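You operate a simulated robot arm through the tools that you are given. There is no shell and no other tool. Be economical: measure what you need, move in short steps, check, and stop when the job is done.

You run a simulated two-armed robot. Do the job below in one go: nothing can be reset, and whatever is moved stays where it is left.

TASK
Brush the scorch mark off the grey plate once the heat screen is under 40 C.
Fine: mains locked off; try the outlet jog button first; seal guard open, orange lever up; brush back, lever down, guard shut. Set down upright: orange brush. Where these are worked on the way, their far stop is far enough and under half their travel is too little: orange lever, seal guard. What is to be rubbed or washed off counts as gone when no trace of it is left.

Only the result counts: the job must be done as asked and must still hold three seconds after the hand-in. Knocking over, shifting, dropping, spilling or breaking anything else fails it. Lids that push on must go on centred and level and be pressed home; caps that screw on are set level and turned clockwise until they are tight.

THE ROBOT
Two 7-joint arms with two-finger parallel grippers on one trunk, on a base that drives. Base frame: it is fixed to the floor where the robot stands at the start and does not move with it; the origin is under the middle of the robot, x ahead of it, y to its left, z up. Units: m, rad, N and s.
The left shoulder is at the start at [0.05, 0.187, 1.135], the right one opposite. With the tool pointing down near the work surface each hand reaches from about 0.1 to 0.66 m from the robot's upright axis, wherever it stands, measured 20 degrees to its own side. Places, roughly: black wing nut [0.9, 0.3, 1.1]; grey wing nut [0.8, 0.3, 1.1]; heat screen [1, 0.1, 1]; main isolator [1.3, 0.2, 0.7]; main lock [1.3, 0.2, 0.6]; orange lever [0.7, 0, 1]; outlet jog button [0.6, 0.1, 0.8]; scorch mark [0.8, 0.3, 1]; seal guard [0.7, 0.3, 1]. Payload 3.43 kg a hand.
The tool frame of a hand sits at the grasp point between the pads (the TCP): z along the fingers, y along the line on which they close. The tips reach 0.03 m beyond it. Largest opening 0.094 m; finger width 0.028, thickness 0.01; the body of the gripper, 0.05 by 0.096 m, starts 0.055 m behind the TCP.
Orientation is that of the tool frame in the base frame, as a unit quaternion [w, x, y, z]. With the fingers straight down and closing along the base's y, the tool's x points along the base's -x, its y along +y and its z along -z.

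THE INTERFACE
- The arms move only by the tool play_rows. It takes "left_rows", "right_rows" or both (then of equal length, played together; a hand with none holds still); each is a list of rows, each an object (a shift or turn left out is 0, a gripper value left out holds the last) with "rotation": the turn, a rotation vector about the base's x, y, z in rad, a list of three; "offset": the shift along the base's x, y, z in m, a list of three; "claw": the opening, from 0 (shut) to 1 (fully open). In form: [{"rotation": [ax, ay, az], "offset": [dx, dy, dz], "claw": claw}, ...]. A call has 1 to 8 rows; each row shifts and turns the commanded pose from where the row before left it. A row lasts 0.2 s, in which the tool goes at most 0.05 m and 0.15 rad; a call with a longer step from one row to the next is refused whole, and so is a gripper value outside its range. A pose out of reach is approached as far as the arm can. The call stops where the force on the tool passes 90 N (or 10 N more than at its start, if that is more) or the arm is blocked; 0.2 s more then pass. The fingers move at their own pace (about 0.153 m/s each) and stop on an object; they squeeze with about 23 N. The grip force told is the motor's: it shows also when the fingers shut on nothing. Time passes only in rows, and 0.2 s behind the last, so rows that do not move let the fingers close. The reply holds the time, the measured pose of the TCP, the force on the tool along the base axes, the opening and the grip force, in the units named above and with some noise, with the torque about the TCP (base axes, N m) and any sound that the robot's microphone picked up.
- Cameras (640 x 400 px; columns grow to the right, rows downward): "scene" is now at [0.1478, 0.025, 1.335]; the picture's right is [0.27, -0.96, 0.00], its down [-0.18, -0.05, -0.98] and it looks along [0.95, 0.26, -0.19] (base axes); focal length 214 px, centre (320, 200). "left" rides on the left gripper at [0.076, -0.014, -0.102] in its tool frame; the picture's right is [0.18, 0.98, 0.00], its down [-0.75, 0.14, -0.64] and it looks along [-0.63, 0.12, 0.77] (tool axes); focal length 243 px, centre (320, 200). "right" rides on the right gripper at [0.076, 0.014, -0.102] in its tool frame; the picture's right is [-0.18, 0.98, 0.00], its down [-0.75, -0.14, -0.64] and it looks along [-0.63, -0.12, 0.77] (tool axes); focal length 243 px, centre (320, 200). There is no depth. A picture from a camera that has moved, and an enlarged one, comes with that camera's place and axes in the base frame and with its lens.
- capture(camera): a new picture of that camera. The clock stands still meanwhile.
- lift_body(by): slides the trunk up (or, below 0, down) by that many m; the arms and the scene camera ride with it, the base frame stays. It gives what a move gives, with no picture.
- drive_base(legs): drives the robot by 1 to 6 legs, each [ahead, left, turn to the left] in m, m and rad, along the robot's own axes; the way and the turn of a leg run together, so that a leg with both is an arc; at most 1.5 m and 3.142 rad a leg. The arms and the cameras ride along, it lands a little off, and it stops where it bumps. It gives what a move gives.
- head_to(pan, tilt): turns the head with the scene camera to pan (to the left, within 1.396 rad either way) and tilt (down, from -0.506 to 1.204), counted from straight ahead of the robot. It gives what a move gives.
- enlarge(camera, box): a new picture of the part [left, top, right, bottom] of that camera's present view, enlarged. The clock stands still meanwhile.
- finish_job(): hands the job in; it is judged then, once.

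Work in short steps. Places have to be worked out from the pictures, the camera data and where the tool is seen: move nearer, look again, correct. Check each grasp and each placing, and mend what went wrong. You have 120 turns and 92 pictures in all, those below and enlarged ones among them. Open the grippers and draw the arms clear of the work before you hand the job in, unless the task says otherwise.

The tools are called after ">>>" as name(argument=value, ...) on one line, values as JSON. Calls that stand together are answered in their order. play_rows: Moves the arms, as the interface text tells. Its arguments: {"type":"object","properties":{"left_rows":{"type":"array","items":{"type":"object","properties":{"rotation":{"type":"array","items":{"type":"number"}},"offset":{"type":"array","items":{"type":"number"}},"claw":{"type":"number"}}}},"right_rows":{"type":"array","items":{"type":"object","properties":{"rotation":{"type":"array","items":{"type":"number"}},"offset":{"type":"array","items":{"type":"number"}},"claw":{"type":"number"}}}}},"required":[]} The other tools are called the same way: lift_body (by) slides the trunk up or down; drive_base (legs) drives the base; head_to (pan, tilt) turns the head that bears the scene camera; capture (camera) takes a picture; enlarge (camera, box) takes an enlarged picture of a part of a camera's view; finish_job () hands the job in.

At the start:

```text
t: 0.0
left_position: [0.2425, 0.2408, 1.3161]
left_orientation: [0.0, 0.0, 1.0, 0.0]
left_ft_force: [-0.2, -0.5, 0.3]
left_ft_torque: [0.01, 0.0, 0.0]
left_finger_gap: 0.0938
left_grasp_force: 0.1
right_position: [0.3382, -0.0484, 1.3412]
right_orientation: [0.001, 0.0, 1.0, 0.001]
right_ft_force: [-0.3, 1.0, 0.1]
right_ft_torque: [-0.02, 0.03, 0.01]
right_finger_gap: 0.0942
right_grasp_force: 0.1
trunk travel left (down, up): [-0.35, 0.082]
robot x, y, heading: [0.0001, 0.0041, -0.0]
head pan, tilt: [0.269, 0.192]
```

scene: 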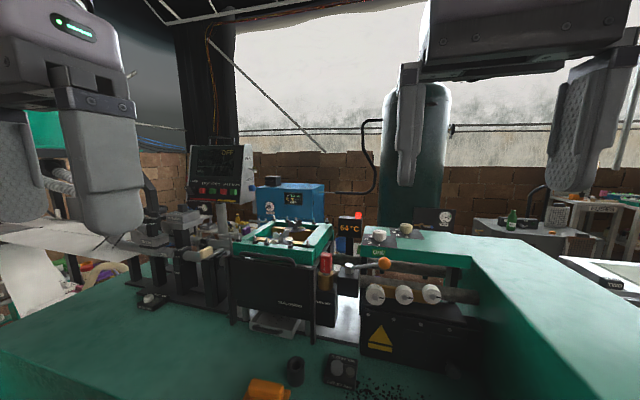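
right: 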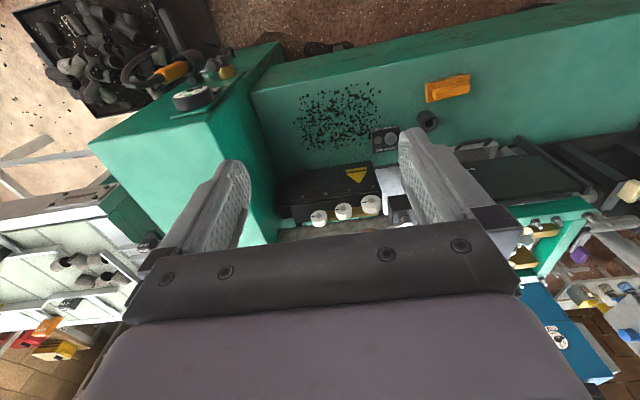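
left: 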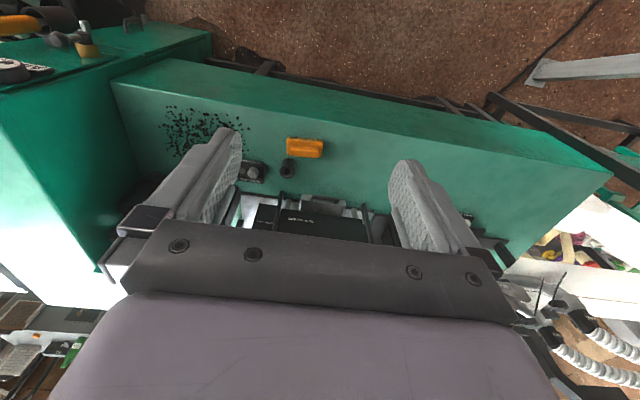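

The display reads about 64 C. I'll look closer at the machine to identify parts.

>>> enlarge(camera="scene", box=[220, 170, 480, 400])

>>> enlarge(camera="scene", box=[90, 130, 350, 320])

```text
1.74 times, centred on (350, 285) of scene
camera zoom: at [0.1478, 0.025, 1.335], right [0.27, -0.96, 0.0], down [-0.18, -0.05, -0.98], along [0.95, 0.26, -0.19], focal length 373 px, centre (268, 52)
```

zoom: 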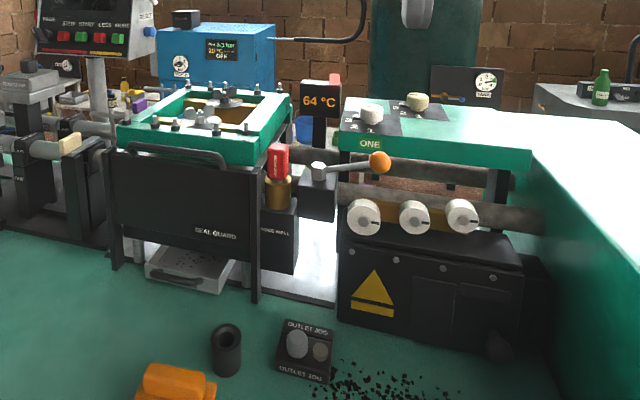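

```text
2.11 times, centred on (220, 225) of scene
camera zoom: at [0.1478, 0.025, 1.335], right [0.27, -0.96, 0.0], down [-0.18, -0.05, -0.98], along [0.95, 0.26, -0.19], focal length 452 px, centre (530, 147)
```

zoom: 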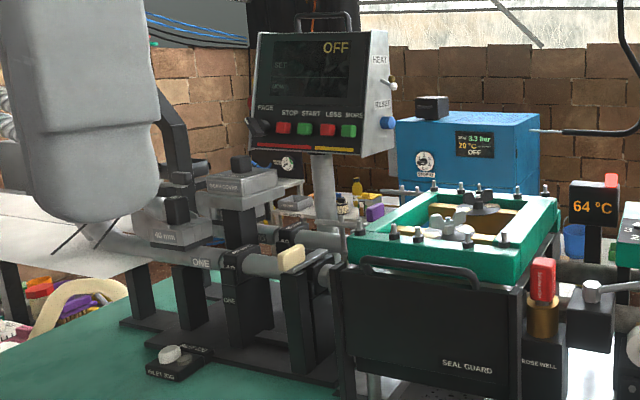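

I'll look down at the bench and to both sides for the brush, isolator and lock.

>>> head_to(pan=0.1, tilt=0.75)

>>> capture(camera="scene")

>>> head_to(pan=-0.7, tilt=0.4)

>>> capture(camera="scene")

```text
t: 1.0
left_position: [0.2431, 0.2403, 1.3157]
left_orientation: [0.0, -0.001, 1.0, 0.001]
left_ft_force: [0.6, 0.7, -0.1]
left_ft_torque: [0.0, 0.0, -0.02]
left_finger_gap: 0.094
left_grasp_force: 0.1
right_position: [0.3376, -0.0478, 1.3419]
right_orientation: [0.0, 0.001, 1.0, 0.001]
right_ft_force: [-0.6, 0.4, -0.8]
right_ft_torque: [0.0, 0.02, 0.01]
right_finger_gap: 0.094
right_grasp_force: 0.1
trunk travel left (down, up): [-0.35, 0.082]
robot x, y, heading: [0.0, 0.0026, -0.003]
head pan, tilt: [0.099, 0.75]
```

```text
86 pictures are left
camera scene: at [0.1405, 0.0086, 1.2845], right [0.1, -0.99, 0.0], down [-0.68, -0.07, -0.73], along [0.73, 0.07, -0.68], focal length 214 px, centre (320, 200)
```

scene: 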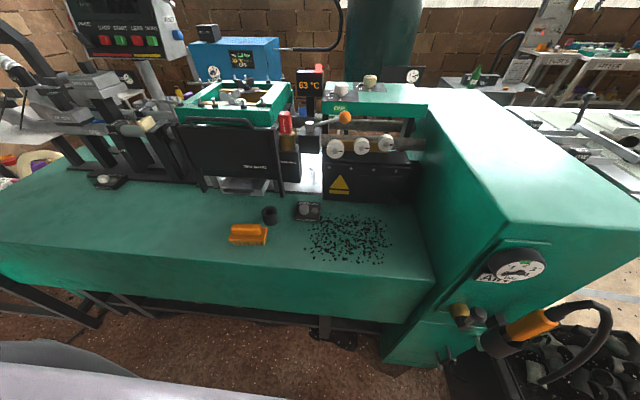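

```text
t: 2.1
left_position: [0.2421, 0.2412, 1.3165]
left_orientation: [0.0, 0.001, 1.0, -0.001]
left_ft_force: [0.4, 0.0, -0.1]
left_ft_torque: [-0.03, 0.0, 0.01]
left_finger_gap: 0.0937
left_grasp_force: 0.0
right_position: [0.3381, -0.0489, 1.3419]
right_orientation: [0.0, 0.0, 1.0, 0.0]
right_ft_force: [-0.5, -0.5, -0.7]
right_ft_torque: [0.0, 0.02, -0.01]
right_finger_gap: 0.0939
right_grasp_force: 0.1
trunk travel left (down, up): [-0.35, 0.082]
robot x, y, heading: [0.0006, -0.0017, 0.004]
head pan, tilt: [-0.7, 0.4]
```

```text
85 pictures are left
camera scene: at [0.1289, -0.0593, 1.3155], right [-0.64, -0.77, 0.0], down [-0.3, 0.25, -0.92], along [0.7, -0.59, -0.39], focal length 214 px, centre (320, 200)
```

scene: 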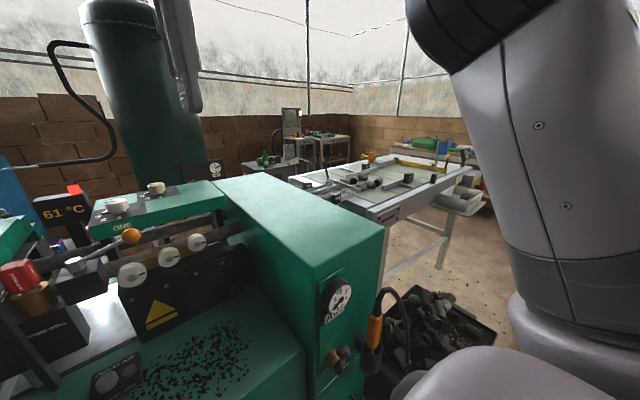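

I'll zoom the panel on the right and the far side where the isolator should be.

>>> enlarge(camera="scene", box=[280, 250, 440, 390])

>>> head_to(pan=0.12, tilt=0.45)

>>> enlarge(camera="scene", box=[220, 90, 440, 230])

>>> enlarge(camera="scene", box=[200, 200, 420, 340])

```text
2.86 times, centred on (360, 320) of scene
camera zoom: at [0.1289, -0.0593, 1.3155], right [-0.64, -0.77, 0.0], down [-0.3, 0.25, -0.92], along [0.7, -0.59, -0.39], focal length 613 px, centre (206, -143)
```

zoom: 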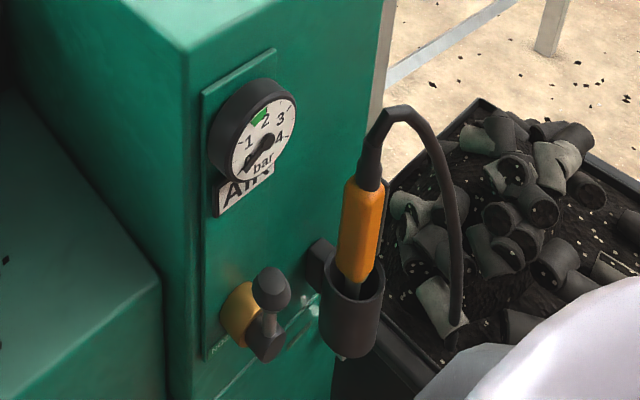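

```text
t: 3.2
left_position: [0.2427, 0.24, 1.3163]
left_orientation: [0.0, 0.0, 1.0, 0.0]
left_ft_force: [-1.1, -0.4, -0.2]
left_ft_torque: [0.04, -0.01, 0.01]
left_finger_gap: 0.094
left_grasp_force: 0.0
right_position: [0.3386, -0.0483, 1.3408]
right_orientation: [0.0, 0.0, 1.0, 0.001]
right_ft_force: [-0.4, -0.4, -0.3]
right_ft_torque: [0.01, -0.03, -0.02]
right_finger_gap: 0.0941
right_grasp_force: 0.2
trunk travel left (down, up): [-0.35, 0.082]
robot x, y, heading: [0.0026, 0.0032, -0.002]
head pan, tilt: [0.12, 0.45]
```

```text
2.86 times, centred on (330, 160) of scene
camera zoom: at [0.1493, 0.0113, 1.3109], right [0.12, -0.99, 0.0], down [-0.43, -0.05, -0.9], along [0.89, 0.11, -0.44], focal length 613 px, centre (291, 314)
```

zoom: 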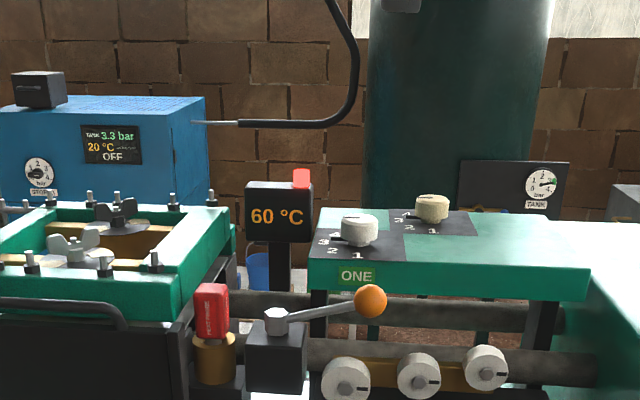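

```text
2.86 times, centred on (310, 270) of scene
camera zoom: at [0.1493, 0.0113, 1.3109], right [0.12, -0.99, 0.0], down [-0.43, -0.05, -0.9], along [0.89, 0.11, -0.44], focal length 613 px, centre (349, 0)
```

zoom: 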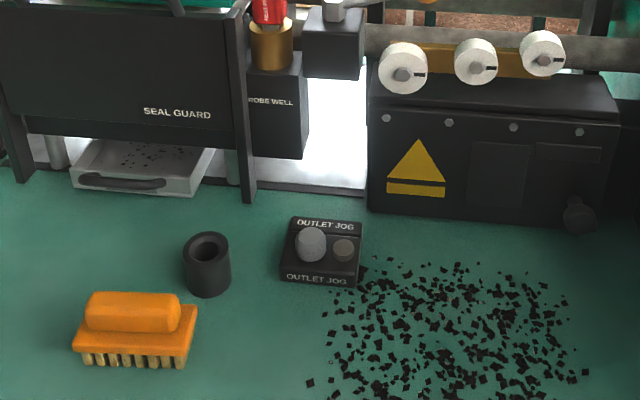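

The isolator is behind the machine, so I need a driving route. I'll look left and right.

>>> head_to(pan=0.9, tilt=0.45)

>>> capture(camera="scene")

>>> head_to(pan=-1.2, tilt=0.6)

>>> capture(camera="scene")

```text
t: 4.4
left_position: [0.2421, 0.2407, 1.3159]
left_orientation: [0.0, 0.0, 1.0, 0.0]
left_ft_force: [0.2, 0.1, -0.3]
left_ft_torque: [0.02, 0.02, -0.01]
left_finger_gap: 0.0939
left_grasp_force: 0.1
right_position: [0.3374, -0.0486, 1.3425]
right_orientation: [-0.001, 0.001, 1.0, 0.001]
right_ft_force: [0.3, -0.9, -0.3]
right_ft_torque: [0.01, 0.05, 0.01]
right_finger_gap: 0.0938
right_grasp_force: 0.2
trunk travel left (down, up): [-0.35, 0.082]
robot x, y, heading: [0.0016, -0.0007, 0.003]
head pan, tilt: [0.901, 0.45]
```

```text
81 pictures are left
camera scene: at [0.1152, 0.0723, 1.3109], right [0.78, -0.62, 0.0], down [-0.27, -0.34, -0.9], along [0.56, 0.71, -0.44], focal length 214 px, centre (320, 200)
```

scene: 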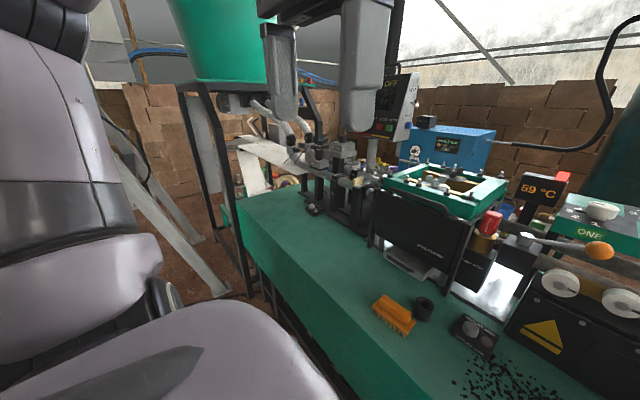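

```text
t: 6.4
left_position: [0.2422, 0.2411, 1.3163]
left_orientation: [0.001, 0.0, 1.0, 0.0]
left_ft_force: [-0.3, 0.5, -0.4]
left_ft_torque: [0.01, 0.0, 0.0]
left_finger_gap: 0.0942
left_grasp_force: 0.1
right_position: [0.3383, -0.049, 1.3414]
right_orientation: [0.0, 0.001, 1.0, 0.001]
right_ft_force: [-0.3, 0.9, -0.3]
right_ft_torque: [0.0, -0.01, 0.03]
right_finger_gap: 0.094
right_grasp_force: 0.2
trunk travel left (down, up): [-0.35, 0.082]
robot x, y, heading: [-0.0018, -0.0002, -0.001]
head pan, tilt: [-1.201, 0.6]
```

```text
80 pictures are left
camera scene: at [0.09, -0.0821, 1.2973], right [-0.93, -0.36, 0.0], down [-0.2, 0.53, -0.83], along [0.3, -0.77, -0.56], focal length 214 px, centre (320, 200)
```

scene: 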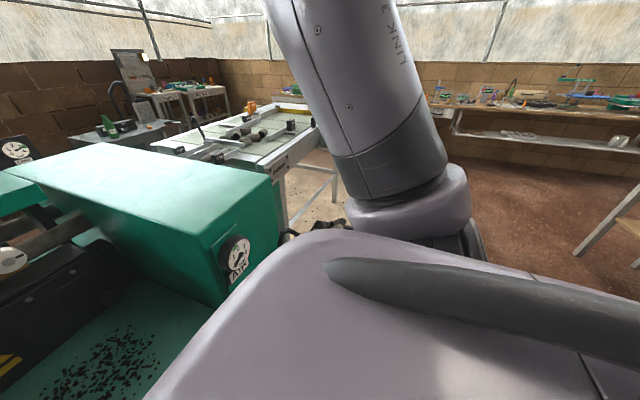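

The left is blocked by the hopper stand. I'll raise the trunk, back off a bit and look toward the right-hand route.

>>> lift_body(by=0.08)

>>> drive_base(legs=[[-0.5, 0, 0], [0, 0, -0.6]])

>>> head_to(pan=0, tilt=0.35)

>>> capture(camera="scene")

```text
t: 7.5
left_position: [0.2423, 0.2401, 1.3957]
left_orientation: [0.0, 0.0, 1.0, 0.0]
left_ft_force: [0.4, -0.2, -0.4]
left_ft_torque: [-0.01, 0.0, 0.0]
left_finger_gap: 0.0939
left_grasp_force: 0.0
right_position: [0.3378, -0.0484, 1.4217]
right_orientation: [0.0, 0.001, 1.0, 0.001]
right_ft_force: [-0.2, 0.9, 1.0]
right_ft_torque: [0.0, -0.01, -0.01]
right_finger_gap: 0.0941
right_grasp_force: 0.1
trunk travel left (down, up): [-0.43, 0.002]
robot x, y, heading: [-0.0018, -0.0006, 0.007]
head pan, tilt: [-1.201, 0.6]
```

```text
t: 12.1
left_position: [-0.169, 0.0651, 1.3964]
left_orientation: [0.0, 0.289, 0.957, 0.001]
left_ft_force: [0.3, 0.2, -0.3]
left_ft_torque: [-0.02, 0.03, 0.01]
left_finger_gap: 0.094
left_grasp_force: 0.0
right_position: [-0.2488, -0.2298, 1.423]
right_orientation: [0.0, 0.29, 0.957, 0.001]
right_ft_force: [0.7, -0.3, -0.1]
right_ft_torque: [0.0, 0.01, 0.02]
right_finger_gap: 0.094
right_grasp_force: 0.1
trunk travel left (down, up): [-0.43, 0.002]
robot x, y, heading: [-0.5012, -0.0001, -0.586]
head pan, tilt: [-1.201, 0.6]
```

```text
t: 13.5
left_position: [-0.1679, 0.0653, 1.3965]
left_orientation: [-0.001, 0.289, 0.957, 0.0]
left_ft_force: [-0.5, 0.5, 0.4]
left_ft_torque: [0.01, 0.06, 0.01]
left_finger_gap: 0.0939
left_grasp_force: 0.0
right_position: [-0.2499, -0.2304, 1.4221]
right_orientation: [0.001, 0.29, 0.957, 0.001]
right_ft_force: [0.1, -0.7, 1.1]
right_ft_torque: [0.03, 0.01, -0.01]
right_finger_gap: 0.0939
right_grasp_force: 0.2
trunk travel left (down, up): [-0.43, 0.002]
robot x, y, heading: [-0.5065, 0.0008, -0.592]
head pan, tilt: [0.0, 0.351]
```

```text
79 pictures are left
camera scene: at [-0.378, -0.0848, 1.4001], right [-0.55, -0.83, 0.0], down [-0.29, 0.19, -0.94], along [0.78, -0.52, -0.34], focal length 214 px, centre (320, 200)
```

scene: 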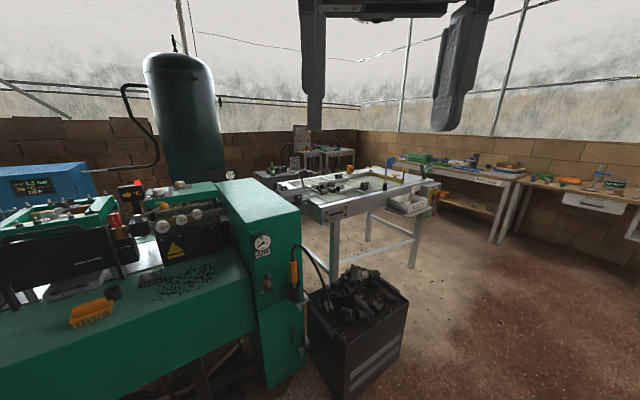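

The white table (x 0.6–1.5, y −0.75…−2.1) leaves no gap beside the machine, so I'll go around its right side through the aisle at y≈−2.65. First leg to the aisle, then look.

>>> drive_base(legs=[[0, 0, 0.59], [0, -1.3, 0], [0, -1.3, 0]])

>>> capture(camera="scene")

```text
t: 37.8
left_position: [-0.3111, -2.3543, 1.3963]
left_orientation: [-0.001, 0.019, 1.0, 0.0]
left_ft_force: [0.3, -0.2, 0.2]
left_ft_torque: [0.01, -0.02, 0.0]
left_finger_gap: 0.0939
left_grasp_force: 0.0
right_position: [-0.228, -2.6477, 1.4217]
right_orientation: [0.0, 0.02, 1.0, 0.001]
right_ft_force: [0.1, 0.0, 0.4]
right_ft_torque: [-0.01, -0.02, -0.02]
right_finger_gap: 0.094
right_grasp_force: 0.0
trunk travel left (down, up): [-0.43, 0.002]
robot x, y, heading: [-0.5693, -2.5871, -0.039]
head pan, tilt: [0.0, 0.351]
```

```text
78 pictures are left
camera scene: at [-0.4131, -2.5912, 1.4001], right [-0.04, -1.0, 0.0], down [-0.34, 0.01, -0.94], along [0.94, -0.04, -0.34], focal length 214 px, centre (320, 200)
```

scene: 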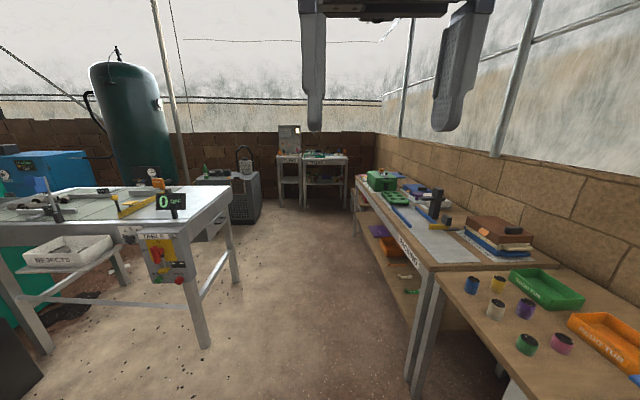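

The aisle is clear (y −1.9…−3.05) and there's a corridor behind the table at x≈1.3–2.4. I'll drive up the aisle to about (1.85, −2.45).

>>> drive_base(legs=[[0, 0.1, 0.039], [1.2, 0, 0], [1.2, 0, 0], [0, 0, 1.2]])

>>> capture(camera="scene")

```text
t: 53.6
left_position: [1.6779, -2.1759, 1.3971]
left_orientation: [0.0, -0.566, 0.825, 0.0]
left_ft_force: [0.1, -0.7, 0.6]
left_ft_torque: [0.02, -0.02, 0.02]
left_finger_gap: 0.0939
left_grasp_force: 0.0
right_position: [1.9825, -2.1911, 1.4211]
right_orientation: [0.0, -0.566, 0.824, 0.0]
right_ft_force: [0.5, 0.0, 0.6]
right_ft_torque: [-0.01, 0.0, 0.0]
right_finger_gap: 0.0941
right_grasp_force: 0.0
trunk travel left (down, up): [-0.43, 0.002]
robot x, y, heading: [1.8162, -2.4868, 1.204]
head pan, tilt: [0.0, 0.351]
```

```text
77 pictures are left
camera scene: at [1.8692, -2.3467, 1.4001], right [0.93, -0.36, 0.0], down [-0.12, -0.32, -0.94], along [0.34, 0.88, -0.34], focal length 214 px, centre (320, 200)
```

scene: 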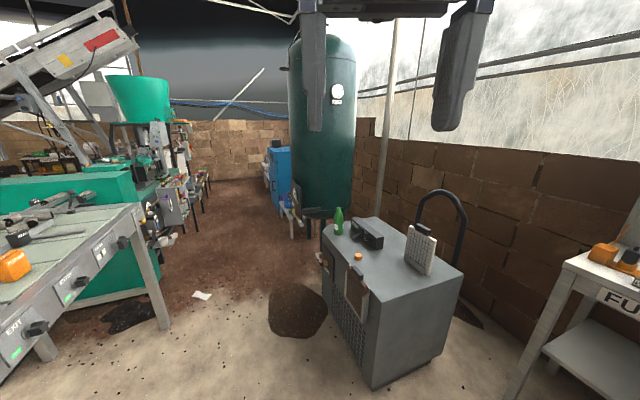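

Corridor clear between x≈1.25 and 2.35. I'll drive up along y and look at the machine's back.

>>> drive_base(legs=[[0, 0, 0.367], [1.5, 0, 0], [0, 0, 0.6]])

>>> capture(camera="scene")

```text
t: 63.9
left_position: [1.4581, -0.9107, 1.3967]
left_orientation: [0.0, 0.887, -0.461, 0.0]
left_ft_force: [-0.1, -0.2, 0.6]
left_ft_torque: [-0.01, -0.01, 0.0]
left_finger_gap: 0.0942
left_grasp_force: 0.1
right_position: [1.6406, -0.6663, 1.4231]
right_orientation: [0.0, 0.887, -0.461, -0.001]
right_ft_force: [-0.1, 0.7, 0.3]
right_ft_torque: [0.0, 0.03, -0.02]
right_finger_gap: 0.0938
right_grasp_force: 0.1
trunk travel left (down, up): [-0.43, 0.002]
robot x, y, heading: [1.7943, -0.9715, 2.179]
head pan, tilt: [0.0, 0.351]
```

```text
76 pictures are left
camera scene: at [1.7067, -0.8468, 1.4001], right [0.82, 0.58, 0.0], down [0.2, -0.28, -0.94], along [-0.54, 0.77, -0.34], focal length 214 px, centre (320, 200)
```

scene: 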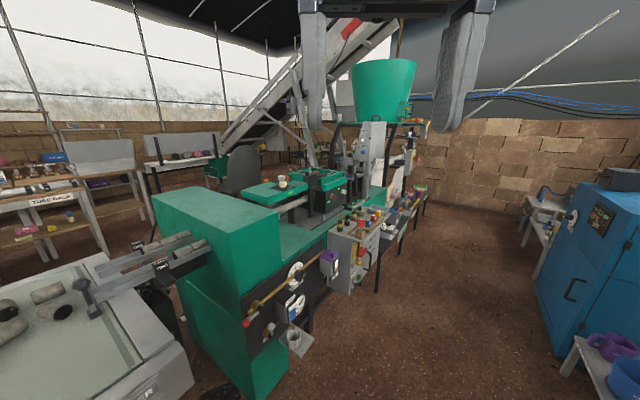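

>>> enlarge(camera="scene", box=[230, 190, 430, 370])

```text
2.22 times, centred on (330, 280) of scene
camera zoom: at [1.7067, -0.8468, 1.4001], right [0.82, 0.58, 0.0], down [0.2, -0.28, -0.94], along [-0.54, 0.77, -0.34], focal length 477 px, centre (298, 22)
```

zoom: 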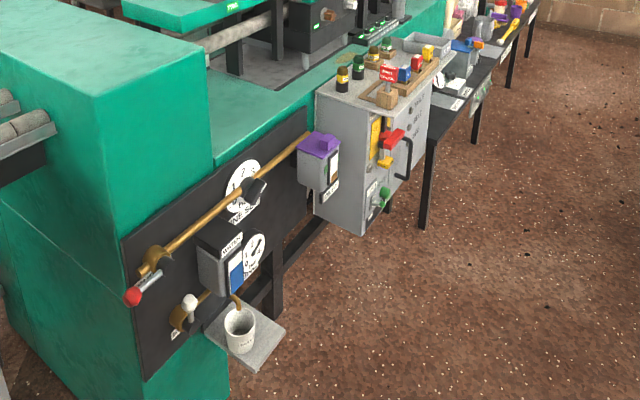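

The grey cabinet with the red handle on yellow is the main isolator and the green item under it the lock. I'll drive to about (1.85, 0.0) and face it.

>>> drive_base(legs=[[0.764, -0.6, 0], [0, 0, 0.962]])

>>> head_to(pan=-0.3, tilt=0.8)

>>> capture(camera="scene")

```text
t: 72.2
left_position: [1.6105, -0.2401, 1.3971]
left_orientation: [0.0, 1.0, 0.009, 0.001]
left_ft_force: [0.6, -0.3, 0.6]
left_ft_torque: [-0.03, 0.01, -0.04]
left_finger_gap: 0.0939
left_grasp_force: 0.0
right_position: [1.5091, 0.0469, 1.4217]
right_orientation: [0.001, 1.0, 0.008, 0.0]
right_ft_force: [0.1, 0.7, -0.1]
right_ft_torque: [-0.02, 0.0, -0.02]
right_finger_gap: 0.094
right_grasp_force: 0.1
trunk travel left (down, up): [-0.43, 0.002]
robot x, y, heading: [1.8484, 0.0042, -3.126]
head pan, tilt: [0.0, 0.351]
```

```text
t: 73.1
left_position: [1.6098, -0.2411, 1.3961]
left_orientation: [0.0, 1.0, 0.01, -0.001]
left_ft_force: [0.8, 0.8, -0.6]
left_ft_torque: [0.0, -0.03, -0.01]
left_finger_gap: 0.0941
left_grasp_force: 0.0
right_position: [1.5078, 0.048, 1.4225]
right_orientation: [0.001, 1.0, 0.009, -0.001]
right_ft_force: [-0.1, 0.1, -0.3]
right_ft_torque: [-0.01, -0.02, 0.0]
right_finger_gap: 0.0941
right_grasp_force: 0.1
trunk travel left (down, up): [-0.43, 0.002]
robot x, y, heading: [1.8489, 0.0039, -3.128]
head pan, tilt: [-0.3, 0.799]
```

```text
74 pictures are left
camera scene: at [1.711, 0.0261, 1.3605], right [0.28, 0.96, 0.0], down [0.69, -0.2, -0.7], along [-0.67, 0.19, -0.72], focal length 214 px, centre (320, 200)
```

scene: 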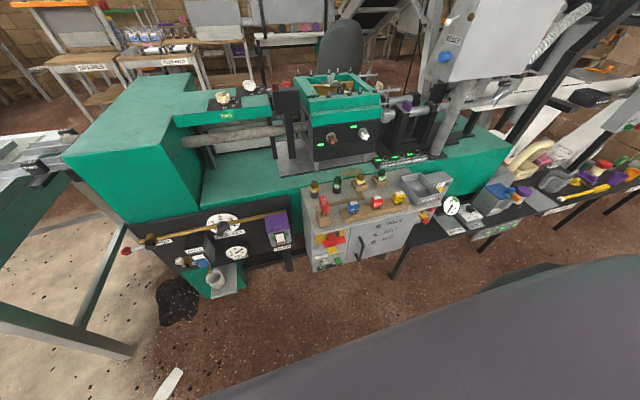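

>>> enlarge(camera="scene", box=[260, 160, 460, 280])

>>> enlarge(camera="scene", box=[300, 215, 380, 275])

```text
3.20 times, centred on (360, 220) of scene
camera zoom: at [1.711, 0.0261, 1.3605], right [0.28, 0.96, 0.0], down [0.69, -0.2, -0.7], along [-0.67, 0.19, -0.72], focal length 686 px, centre (192, 136)
```

zoom: 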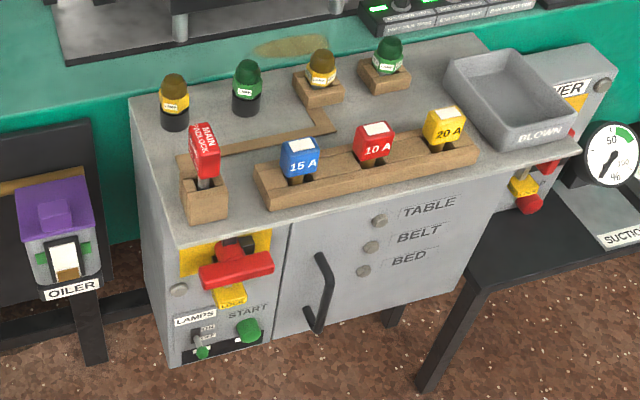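

```text
6.67 times, centred on (340, 245) of scene
camera zoom: at [1.711, 0.0261, 1.3605], right [0.28, 0.96, 0.0], down [0.69, -0.2, -0.7], along [-0.67, 0.19, -0.72], focal length 1430 px, centre (187, -100)
```

zoom: 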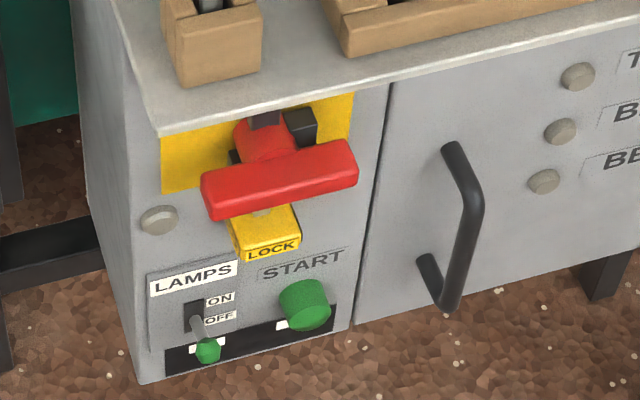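

The padlock (red) stands in a wood block on the cabinet; the handle is a red bar with a yellow lock tab. I'll lower the trunk for a frontal view of the markings.

>>> lift_body(by=-0.36)

>>> head_to(pan=-0.35, tilt=0.6)

>>> capture(camera="scene")

>>> capture(camera="right")

```text
t: 76.6
left_position: [1.609, -0.2405, 1.0362]
left_orientation: [0.0, 1.0, 0.01, 0.0]
left_ft_force: [0.1, -0.7, 0.1]
left_ft_torque: [0.0, -0.01, 0.04]
left_finger_gap: 0.0941
left_grasp_force: 0.0
right_position: [1.5084, 0.0478, 1.0625]
right_orientation: [0.001, 1.0, 0.008, 0.0]
right_ft_force: [-0.2, 0.4, -0.4]
right_ft_torque: [0.0, 0.01, 0.02]
right_finger_gap: 0.0939
right_grasp_force: 0.0
trunk travel left (down, up): [-0.07, 0.362]
robot x, y, heading: [1.8496, 0.0052, -3.121]
head pan, tilt: [-0.3, 0.799]
```

```text
t: 77.3
left_position: [1.6092, -0.2408, 1.0365]
left_orientation: [0.0, 1.0, 0.01, 0.0]
left_ft_force: [-0.1, -0.6, 0.6]
left_ft_torque: [-0.01, 0.0, 0.0]
left_finger_gap: 0.0943
left_grasp_force: 0.1
right_position: [1.5077, 0.0475, 1.0614]
right_orientation: [0.0, 1.0, 0.009, 0.0]
right_ft_force: [1.1, -0.1, -0.6]
right_ft_torque: [0.01, -0.05, 0.04]
right_finger_gap: 0.0942
right_grasp_force: 0.0
trunk travel left (down, up): [-0.07, 0.362]
robot x, y, heading: [1.8509, 0.0055, -3.12]
head pan, tilt: [-0.351, 0.6]
```

```text
71 pictures are left
camera scene: at [1.705, 0.0326, 1.0173], right [0.33, 0.95, 0.0], down [0.53, -0.18, -0.82], along [-0.78, 0.27, -0.57], focal length 214 px, centre (320, 200)
```

scene: 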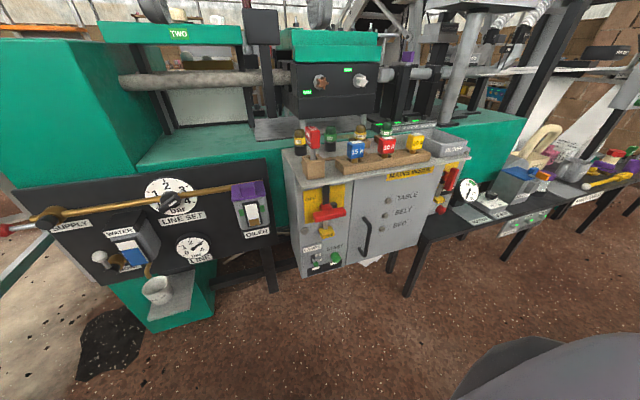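

```text
70 pictures are left
camera right: at [1.5833, 0.0338, 1.1653], right [-0.17, -0.99, 0.0], down [-0.76, 0.13, 0.64], along [-0.63, 0.11, -0.77], focal length 243 px, centre (320, 200)
```

right: 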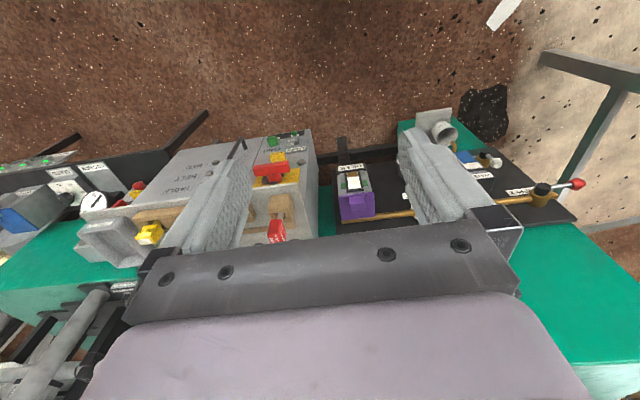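

>>> enlarge(camera="scene", box=[280, 120, 380, 280])

```text
2.50 times, centred on (330, 200) of scene
camera zoom: at [1.705, 0.0326, 1.0173], right [0.33, 0.95, 0.0], down [0.53, -0.18, -0.82], along [-0.78, 0.27, -0.57], focal length 536 px, centre (295, 200)
```

zoom: 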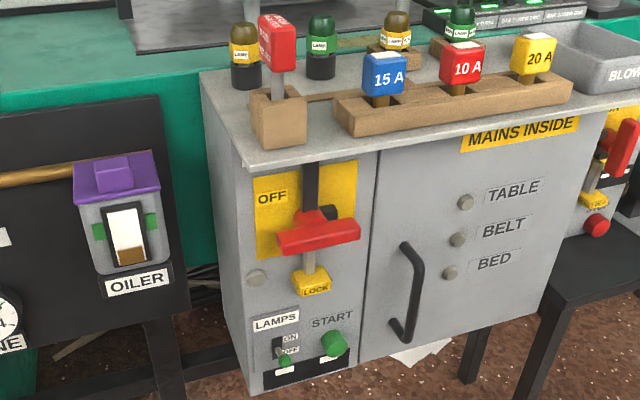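

>>> enlarge(camera="scene", box=[298, 175, 354, 225])

>>> enlarge(camera="scene", box=[300, 210, 356, 280])

>>> enlarge(camera="scene", box=[420, 150, 480, 220])

```text
8.00 times, centred on (326, 200) of scene
camera zoom: at [1.705, 0.0326, 1.0173], right [0.33, 0.95, 0.0], down [0.53, -0.18, -0.82], along [-0.78, 0.27, -0.57], focal length 1716 px, centre (272, 200)
```

zoom: 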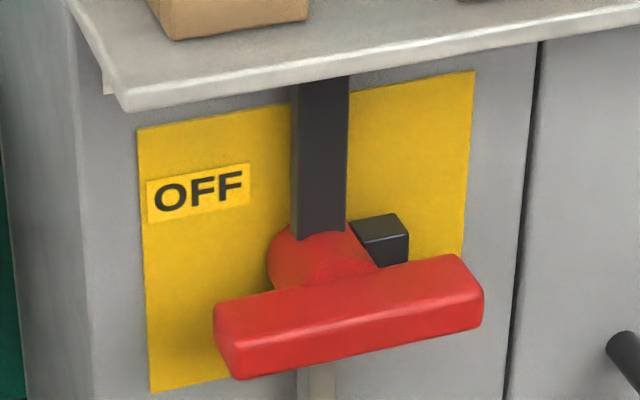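

```text
5.71 times, centred on (328, 245) of scene
camera zoom: at [1.705, 0.0326, 1.0173], right [0.33, 0.95, 0.0], down [0.53, -0.18, -0.82], along [-0.78, 0.27, -0.57], focal length 1226 px, centre (274, -57)
```

zoom: 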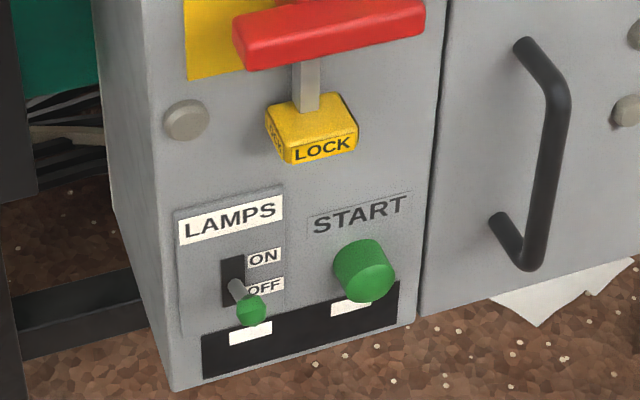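

```text
5.71 times, centred on (450, 185) of scene
camera zoom: at [1.705, 0.0326, 1.0173], right [0.33, 0.95, 0.0], down [0.53, -0.18, -0.82], along [-0.78, 0.27, -0.57], focal length 1226 px, centre (-423, 286)
```

zoom: 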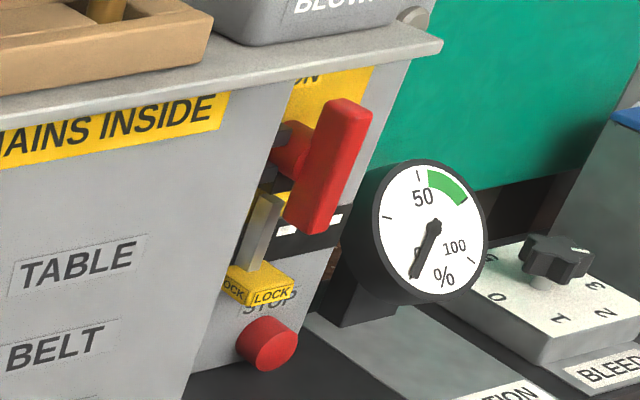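

"OFF" label is left of the hub; handle bar at about (1.29, 0.20, 0.66), LOCK tab at about (1.28, 0.21, 0.58). I'll bring the right hand over for a closer look with its camera.

>>> play_rows(right_rows=[{"offset": [0.02, 0.03, 0]}, {"offset": [0.0, 0.04, -0.02], "rotation": [0, 0.1, 0]}, {"offset": [0.0, 0.04, -0.02], "rotation": [0, 0.1, 0]}, {"offset": [0.0, 0.04, -0.03], "rotation": [0, 0.1, 0]}, {"offset": [0, 0, -0.04], "rotation": [0, 0.1, 0]}, {"offset": [0, 0, -0.04], "rotation": [0, 0.1, 0]}, {"offset": [0, 0, -0.04]}, {}])

>>> capture(camera="right")

```text
t: 79.1
left_position: [1.6103, -0.2407, 1.0363]
left_orientation: [0.0, 1.0, 0.01, 0.0]
left_ft_force: [-0.5, -0.2, -0.6]
left_ft_torque: [0.01, 0.0, 0.03]
left_finger_gap: 0.0938
left_grasp_force: 0.1
right_position: [1.5274, 0.1975, 0.8728]
right_orientation: [-0.001, 0.969, 0.008, -0.248]
right_ft_force: [0.8, -0.6, -0.9]
right_ft_torque: [0.05, 0.05, -0.04]
right_finger_gap: 0.0939
right_grasp_force: 0.1
trunk travel left (down, up): [-0.07, 0.362]
robot x, y, heading: [1.8477, 0.0064, -3.126]
head pan, tilt: [-0.351, 0.6]
```

```text
65 pictures are left
camera right: at [1.6424, 0.1844, 0.9275], right [-0.15, -0.99, 0.08], down [-0.35, 0.13, 0.93], along [-0.92, 0.11, -0.37], focal length 243 px, centre (320, 200)
```

right: 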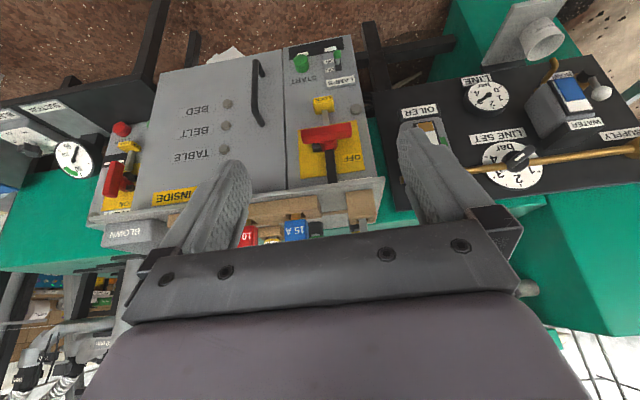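

>>> enlarge(camera="right", box=[280, 40, 380, 190])

>>> enlarge(camera="right", box=[85, 110, 155, 220])

```text
2.67 times, centred on (330, 115) of right
camera zoom: at [1.6424, 0.1844, 0.9275], right [-0.15, -0.99, 0.08], down [-0.35, 0.13, 0.93], along [-0.92, 0.11, -0.37], focal length 647 px, centre (293, 427)
```

zoom: 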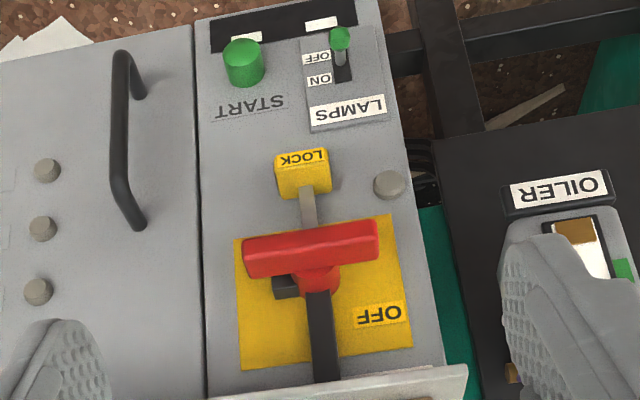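

```text
3.64 times, centred on (120, 165) of right
camera zoom: at [1.6424, 0.1844, 0.9275], right [-0.15, -0.99, 0.08], down [-0.35, 0.13, 0.93], along [-0.92, 0.11, -0.37], focal length 882 px, centre (1047, 327)
```

zoom: 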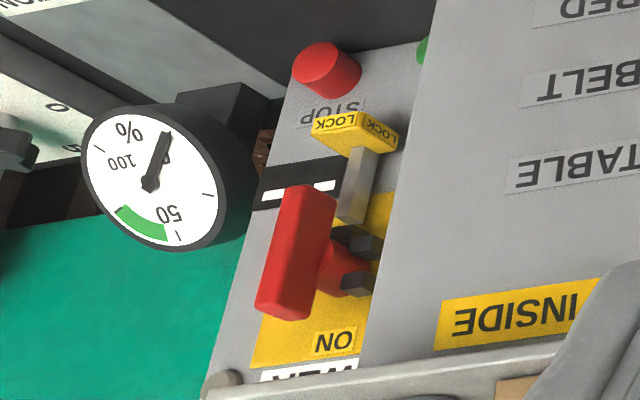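

The label near the handle reads OFF (the blower's, with handle vertical, reads ON), so the main handle looks off but unlocked. I'll level the right hand toward the LOCK tab (~(1.28, 0.205, 0.59)) and look closely.

>>> play_rows(right_rows=[{"offset": [0.01, 0, -0.03], "rotation": [0, 0.15, 0]}, {"offset": [0, 0, -0.035], "rotation": [0, 0.15, 0]}, {"offset": [0, 0, -0.04], "rotation": [0, 0.15, 0]}, {"offset": [0, 0, -0.04], "rotation": [0, 0.15, 0]}, {"offset": [0, 0, -0.04], "rotation": [0, 0.15, 0]}, {"offset": [0, 0, -0.04], "rotation": [0, 0.15, 0]}, {"offset": [0, 0, -0.04], "rotation": [0, 0.15, 0]}, {}])

>>> capture(camera="right")

```text
t: 80.9
left_position: [1.6093, -0.2402, 1.0355]
left_orientation: [0.0, 1.0, 0.01, 0.0]
left_ft_force: [-0.2, -0.5, 0.9]
left_ft_torque: [0.02, -0.02, 0.0]
left_finger_gap: 0.0939
left_grasp_force: 0.0
right_position: [1.4285, 0.1046, 0.686]
right_orientation: [-0.007, 0.715, 0.005, -0.699]
right_ft_force: [-0.1, 0.5, 0.3]
right_ft_torque: [0.03, 0.01, 0.0]
right_finger_gap: 0.0937
right_grasp_force: 0.0
right hand out of reach, approached as far as the arm can: row 1, 2, 3, 4, 5, 7
trunk travel left (down, up): [-0.07, 0.362]
robot x, y, heading: [1.8489, 0.0029, -3.124]
head pan, tilt: [-0.351, 0.6]
```

```text
62 pictures are left
camera right: at [1.5301, 0.0915, 0.6127], right [-0.01, -0.99, 0.17], down [0.62, 0.13, 0.77], along [-0.78, 0.11, 0.62], focal length 243 px, centre (320, 200)
```

right: 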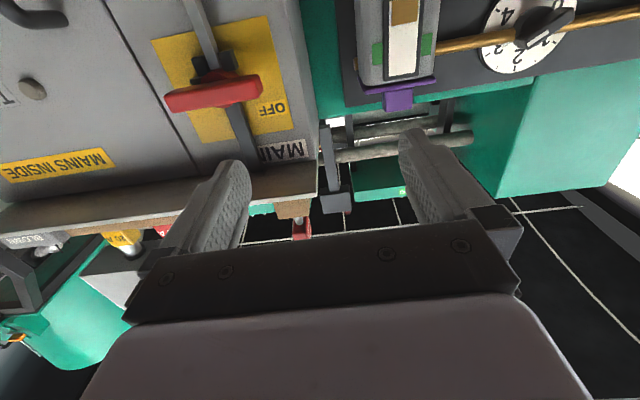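

The level pose is cramped from here. I'll raise and relax the hand, then re-stand farther to the side (y≈−0.25) for better reach.

>>> play_rows(right_rows=[{"offset": [0, 0, 0.04], "rotation": [0, -0.15, 0]}, {"offset": [0, 0, 0.04], "rotation": [0, -0.15, 0]}, {"offset": [0, 0, 0.04], "rotation": [0, -0.15, 0]}, {"offset": [0, 0, 0.04], "rotation": [0, -0.15, 0]}, {"offset": [0, 0, 0.04], "rotation": [0, -0.15, 0]}, {"offset": [0, -0.03, 0.04], "rotation": [0, -0.15, 0]}, {"offset": [0, -0.04, 0.04], "rotation": [0, -0.15, 0]}, {}])

```text
refused: row 7 steps farther than a row can; nothing moved
```

>>> play_rows(right_rows=[{"offset": [0, 0, 0.04], "rotation": [0, -0.15, 0]}, {"offset": [0, 0, 0.04], "rotation": [0, -0.15, 0]}, {"offset": [0, 0, 0.04], "rotation": [0, -0.15, 0]}, {"offset": [0, 0, 0.04], "rotation": [0, -0.15, 0]}, {"offset": [0, 0, 0.04], "rotation": [0, -0.15, 0]}, {"offset": [0, -0.02, 0.04], "rotation": [0, -0.15, 0]}, {"offset": [0, -0.02, 0.04], "rotation": [0, -0.15, 0]}, {}])

```text
t: 82.7
left_position: [1.6094, -0.2401, 1.0361]
left_orientation: [0.001, 1.0, 0.01, -0.001]
left_ft_force: [-0.1, -0.1, -0.2]
left_ft_torque: [0.01, -0.01, 0.05]
left_finger_gap: 0.0941
left_grasp_force: 0.1
right_position: [1.4276, 0.0658, 0.9653]
right_orientation: [-0.001, 0.969, 0.009, -0.247]
right_ft_force: [0.2, 0.3, -0.5]
right_ft_torque: [0.02, 0.01, 0.02]
right_finger_gap: 0.094
right_grasp_force: 0.1
trunk travel left (down, up): [-0.07, 0.362]
robot x, y, heading: [1.849, 0.0099, -3.129]
head pan, tilt: [-0.351, 0.6]
```

>>> drive_base(legs=[[-0.02, 0.26, 0], [0, 0, -0.33]])

>>> head_to(pan=-0.4, tilt=0.6)

```text
t: 86.6
left_position: [1.5678, -0.4122, 1.0361]
left_orientation: [0.001, 0.988, -0.156, 0.0]
left_ft_force: [-0.3, -0.1, -0.2]
left_ft_torque: [0.0, 0.01, -0.03]
left_finger_gap: 0.0939
left_grasp_force: 0.0
right_position: [1.4951, -0.0637, 0.9649]
right_orientation: [-0.043, 0.957, -0.15, -0.244]
right_ft_force: [-0.8, 0.2, 0.2]
right_ft_torque: [-0.01, 0.0, 0.01]
right_finger_gap: 0.0941
right_grasp_force: 0.0
trunk travel left (down, up): [-0.07, 0.362]
robot x, y, heading: [1.8701, -0.2568, 2.829]
head pan, tilt: [-0.351, 0.6]
```

```text
t: 87.3
left_position: [1.567, -0.4119, 1.0355]
left_orientation: [0.0, 0.988, -0.156, 0.0]
left_ft_force: [0.1, -0.1, -0.8]
left_ft_torque: [0.0, -0.02, 0.0]
left_finger_gap: 0.0938
left_grasp_force: 0.1
right_position: [1.4942, -0.0623, 0.966]
right_orientation: [-0.042, 0.957, -0.151, -0.244]
right_ft_force: [-0.5, 0.4, 0.0]
right_ft_torque: [0.01, 0.01, 0.02]
right_finger_gap: 0.0941
right_grasp_force: 0.0
trunk travel left (down, up): [-0.07, 0.362]
robot x, y, heading: [1.8694, -0.2591, 2.832]
head pan, tilt: [-0.4, 0.6]
```

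>>> play_rows(right_rows=[{"offset": [0, 0.045, 0], "rotation": [0, 0, 0.1]}, {"offset": [0, 0.045, 0], "rotation": [0, 0, 0.1]}, {"offset": [0, 0.045, 0], "rotation": [0, 0, 0.11]}, {"offset": [0, 0.045, -0.01], "rotation": [0, 0.1, 0]}, {"offset": [0, 0.045, -0.02], "rotation": [0, 0.1, 0]}, {"offset": [0, 0.038, -0.02], "rotation": [0, 0.1, 0]}, {"offset": [0, 0, -0.03], "rotation": [0, 0.1, 0]}, {"offset": [0, 0, -0.03], "rotation": [0, 0.1, 0]}])

>>> play_rows(right_rows=[{"offset": [0, 0, -0.04], "rotation": [0, 0.1, 0]}, {"offset": [0, 0, -0.04], "rotation": [0, 0.1, 0]}, {"offset": [0, 0, -0.04], "rotation": [0, 0.1, 0]}, {"offset": [0, 0, -0.04], "rotation": [0, 0.1, 0]}, {"offset": [0, 0, -0.04], "rotation": [0, 0.1, 0]}, {"offset": [0, 0, -0.04], "rotation": [0, 0.07, 0]}, {}])

>>> capture(camera="right")

>>> capture(camera="scene")

```text
t: 89.1
left_position: [1.5661, -0.4113, 1.0365]
left_orientation: [-0.001, 0.988, -0.156, 0.0]
left_ft_force: [0.0, 0.8, 0.0]
left_ft_torque: [-0.02, -0.01, 0.0]
left_finger_gap: 0.094
left_grasp_force: 0.0
right_position: [1.4935, 0.2003, 0.856]
right_orientation: [-0.004, 0.877, -0.002, -0.481]
right_ft_force: [-0.5, 1.0, -0.1]
right_ft_torque: [0.0, -0.01, -0.02]
right_finger_gap: 0.0938
right_grasp_force: 0.0
trunk travel left (down, up): [-0.07, 0.362]
robot x, y, heading: [1.8721, -0.2546, 2.831]
head pan, tilt: [-0.4, 0.6]
```

```text
t: 90.7
left_position: [1.5661, -0.412, 1.0374]
left_orientation: [0.001, 0.988, -0.156, 0.0]
left_ft_force: [0.0, 0.8, -0.2]
left_ft_torque: [0.0, 0.02, 0.0]
left_finger_gap: 0.0943
left_grasp_force: 0.0
right_position: [1.4937, 0.2001, 0.6136]
right_orientation: [0.003, -0.707, 0.004, 0.708]
right_ft_force: [0.1, 0.1, 0.4]
right_ft_torque: [0.0, 0.02, 0.01]
right_finger_gap: 0.0939
right_grasp_force: 0.0
trunk travel left (down, up): [-0.07, 0.362]
robot x, y, heading: [1.8706, -0.2572, 2.828]
head pan, tilt: [-0.4, 0.6]
```

```text
61 pictures are left
camera right: at [1.5946, 0.1838, 0.5384], right [-0.01, -0.98, 0.18], down [0.64, 0.14, 0.75], along [-0.77, 0.13, 0.63], focal length 243 px, centre (320, 200)
```

right: 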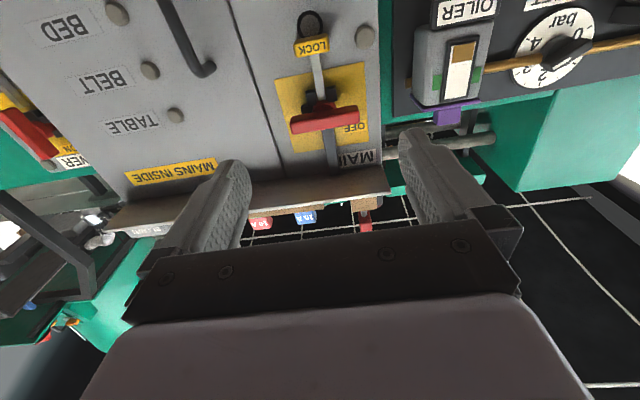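

```text
60 pictures are left
camera scene: at [1.7491, -0.1815, 1.0173], right [0.65, 0.76, 0.0], down [0.43, -0.37, -0.83], along [-0.62, 0.54, -0.56], focal length 214 px, centre (320, 200)
```

scene: 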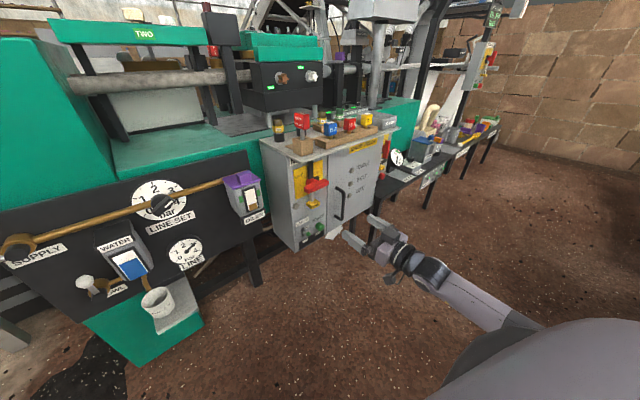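

The hand is level now and the lock and handle are in view. I'll enlarge both views.

>>> enlarge(camera="right", box=[260, 0, 400, 180])

>>> enlarge(camera="scene", box=[280, 150, 350, 250])

```text
2.22 times, centred on (330, 90) of right
camera zoom: at [1.5946, 0.1838, 0.5384], right [-0.01, -0.98, 0.18], down [0.64, 0.14, 0.75], along [-0.77, 0.13, 0.63], focal length 539 px, centre (298, 444)
```

zoom: 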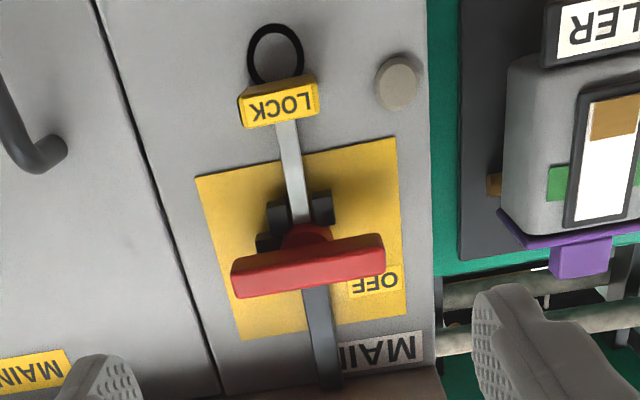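

```text
4.00 times, centred on (315, 200) of scene
camera zoom: at [1.7491, -0.1815, 1.0173], right [0.65, 0.76, 0.0], down [0.43, -0.37, -0.83], along [-0.62, 0.54, -0.56], focal length 858 px, centre (340, 200)
```

zoom: 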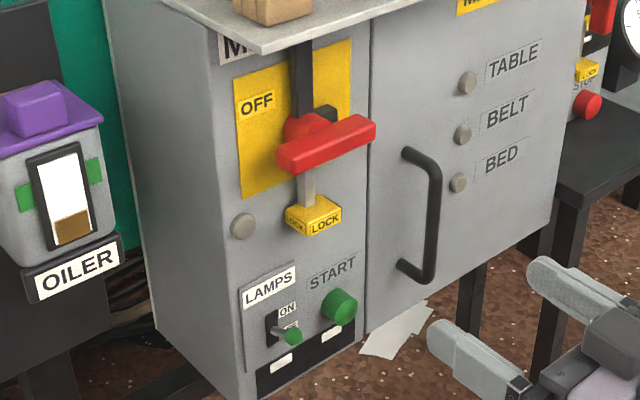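

The lock is a slide bolt with a pull ring, its yellow block at about (1.268, 0.205, 0.579). I'll approach with the claw partly open to straddle the block.

>>> play_rows(right_rows=[{"offset": [0, 0.005, -0.035], "claw": 0.7}, {"offset": [-0.04, 0, 0]}, {"offset": [-0.04, 0, 0]}, {"offset": [-0.04, 0, 0]}, {"offset": [-0.03, 0, 0]}, {"offset": [-0.03, 0, 0]}, {"offset": [-0.02, 0, 0]}, {}])

>>> enlarge(camera="scene", box=[270, 150, 370, 250])

>>> capture(camera="right")

```text
t: 92.5
left_position: [1.5671, -0.4107, 1.0368]
left_orientation: [0.001, 0.988, -0.156, -0.001]
left_ft_force: [0.3, 0.1, 0.4]
left_ft_torque: [0.0, 0.0, 0.01]
left_finger_gap: 0.0943
left_grasp_force: 0.1
right_position: [1.2949, 0.2054, 0.5804]
right_orientation: [0.003, -0.707, 0.003, 0.707]
right_ft_force: [-0.3, -0.2, -0.1]
right_ft_torque: [0.01, 0.01, 0.03]
right_finger_gap: 0.0658
right_grasp_force: 0.1
trunk travel left (down, up): [-0.07, 0.362]
robot x, y, heading: [1.8703, -0.2562, 2.828]
head pan, tilt: [-0.4, 0.6]
```

```text
4.00 times, centred on (320, 200) of scene
camera zoom: at [1.7491, -0.1815, 1.0173], right [0.65, 0.76, 0.0], down [0.43, -0.37, -0.83], along [-0.62, 0.54, -0.56], focal length 858 px, centre (320, 200)
```

zoom: 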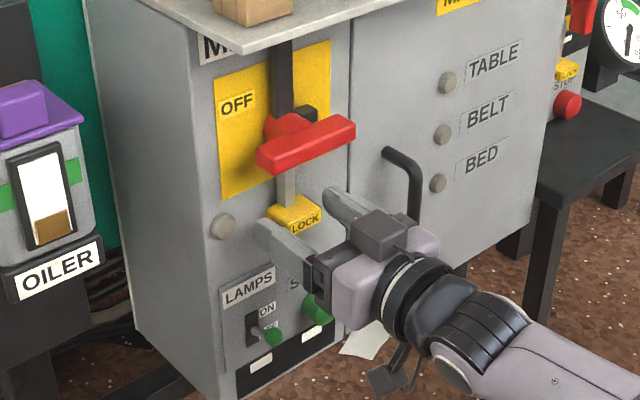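

```text
56 pictures are left
camera right: at [1.3949, 0.1894, 0.5049], right [-0.01, -0.98, 0.18], down [0.64, 0.14, 0.75], along [-0.77, 0.12, 0.63], focal length 243 px, centre (320, 200)
```

right: 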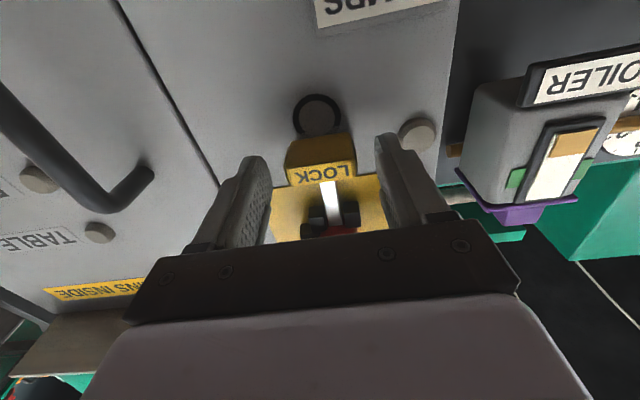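

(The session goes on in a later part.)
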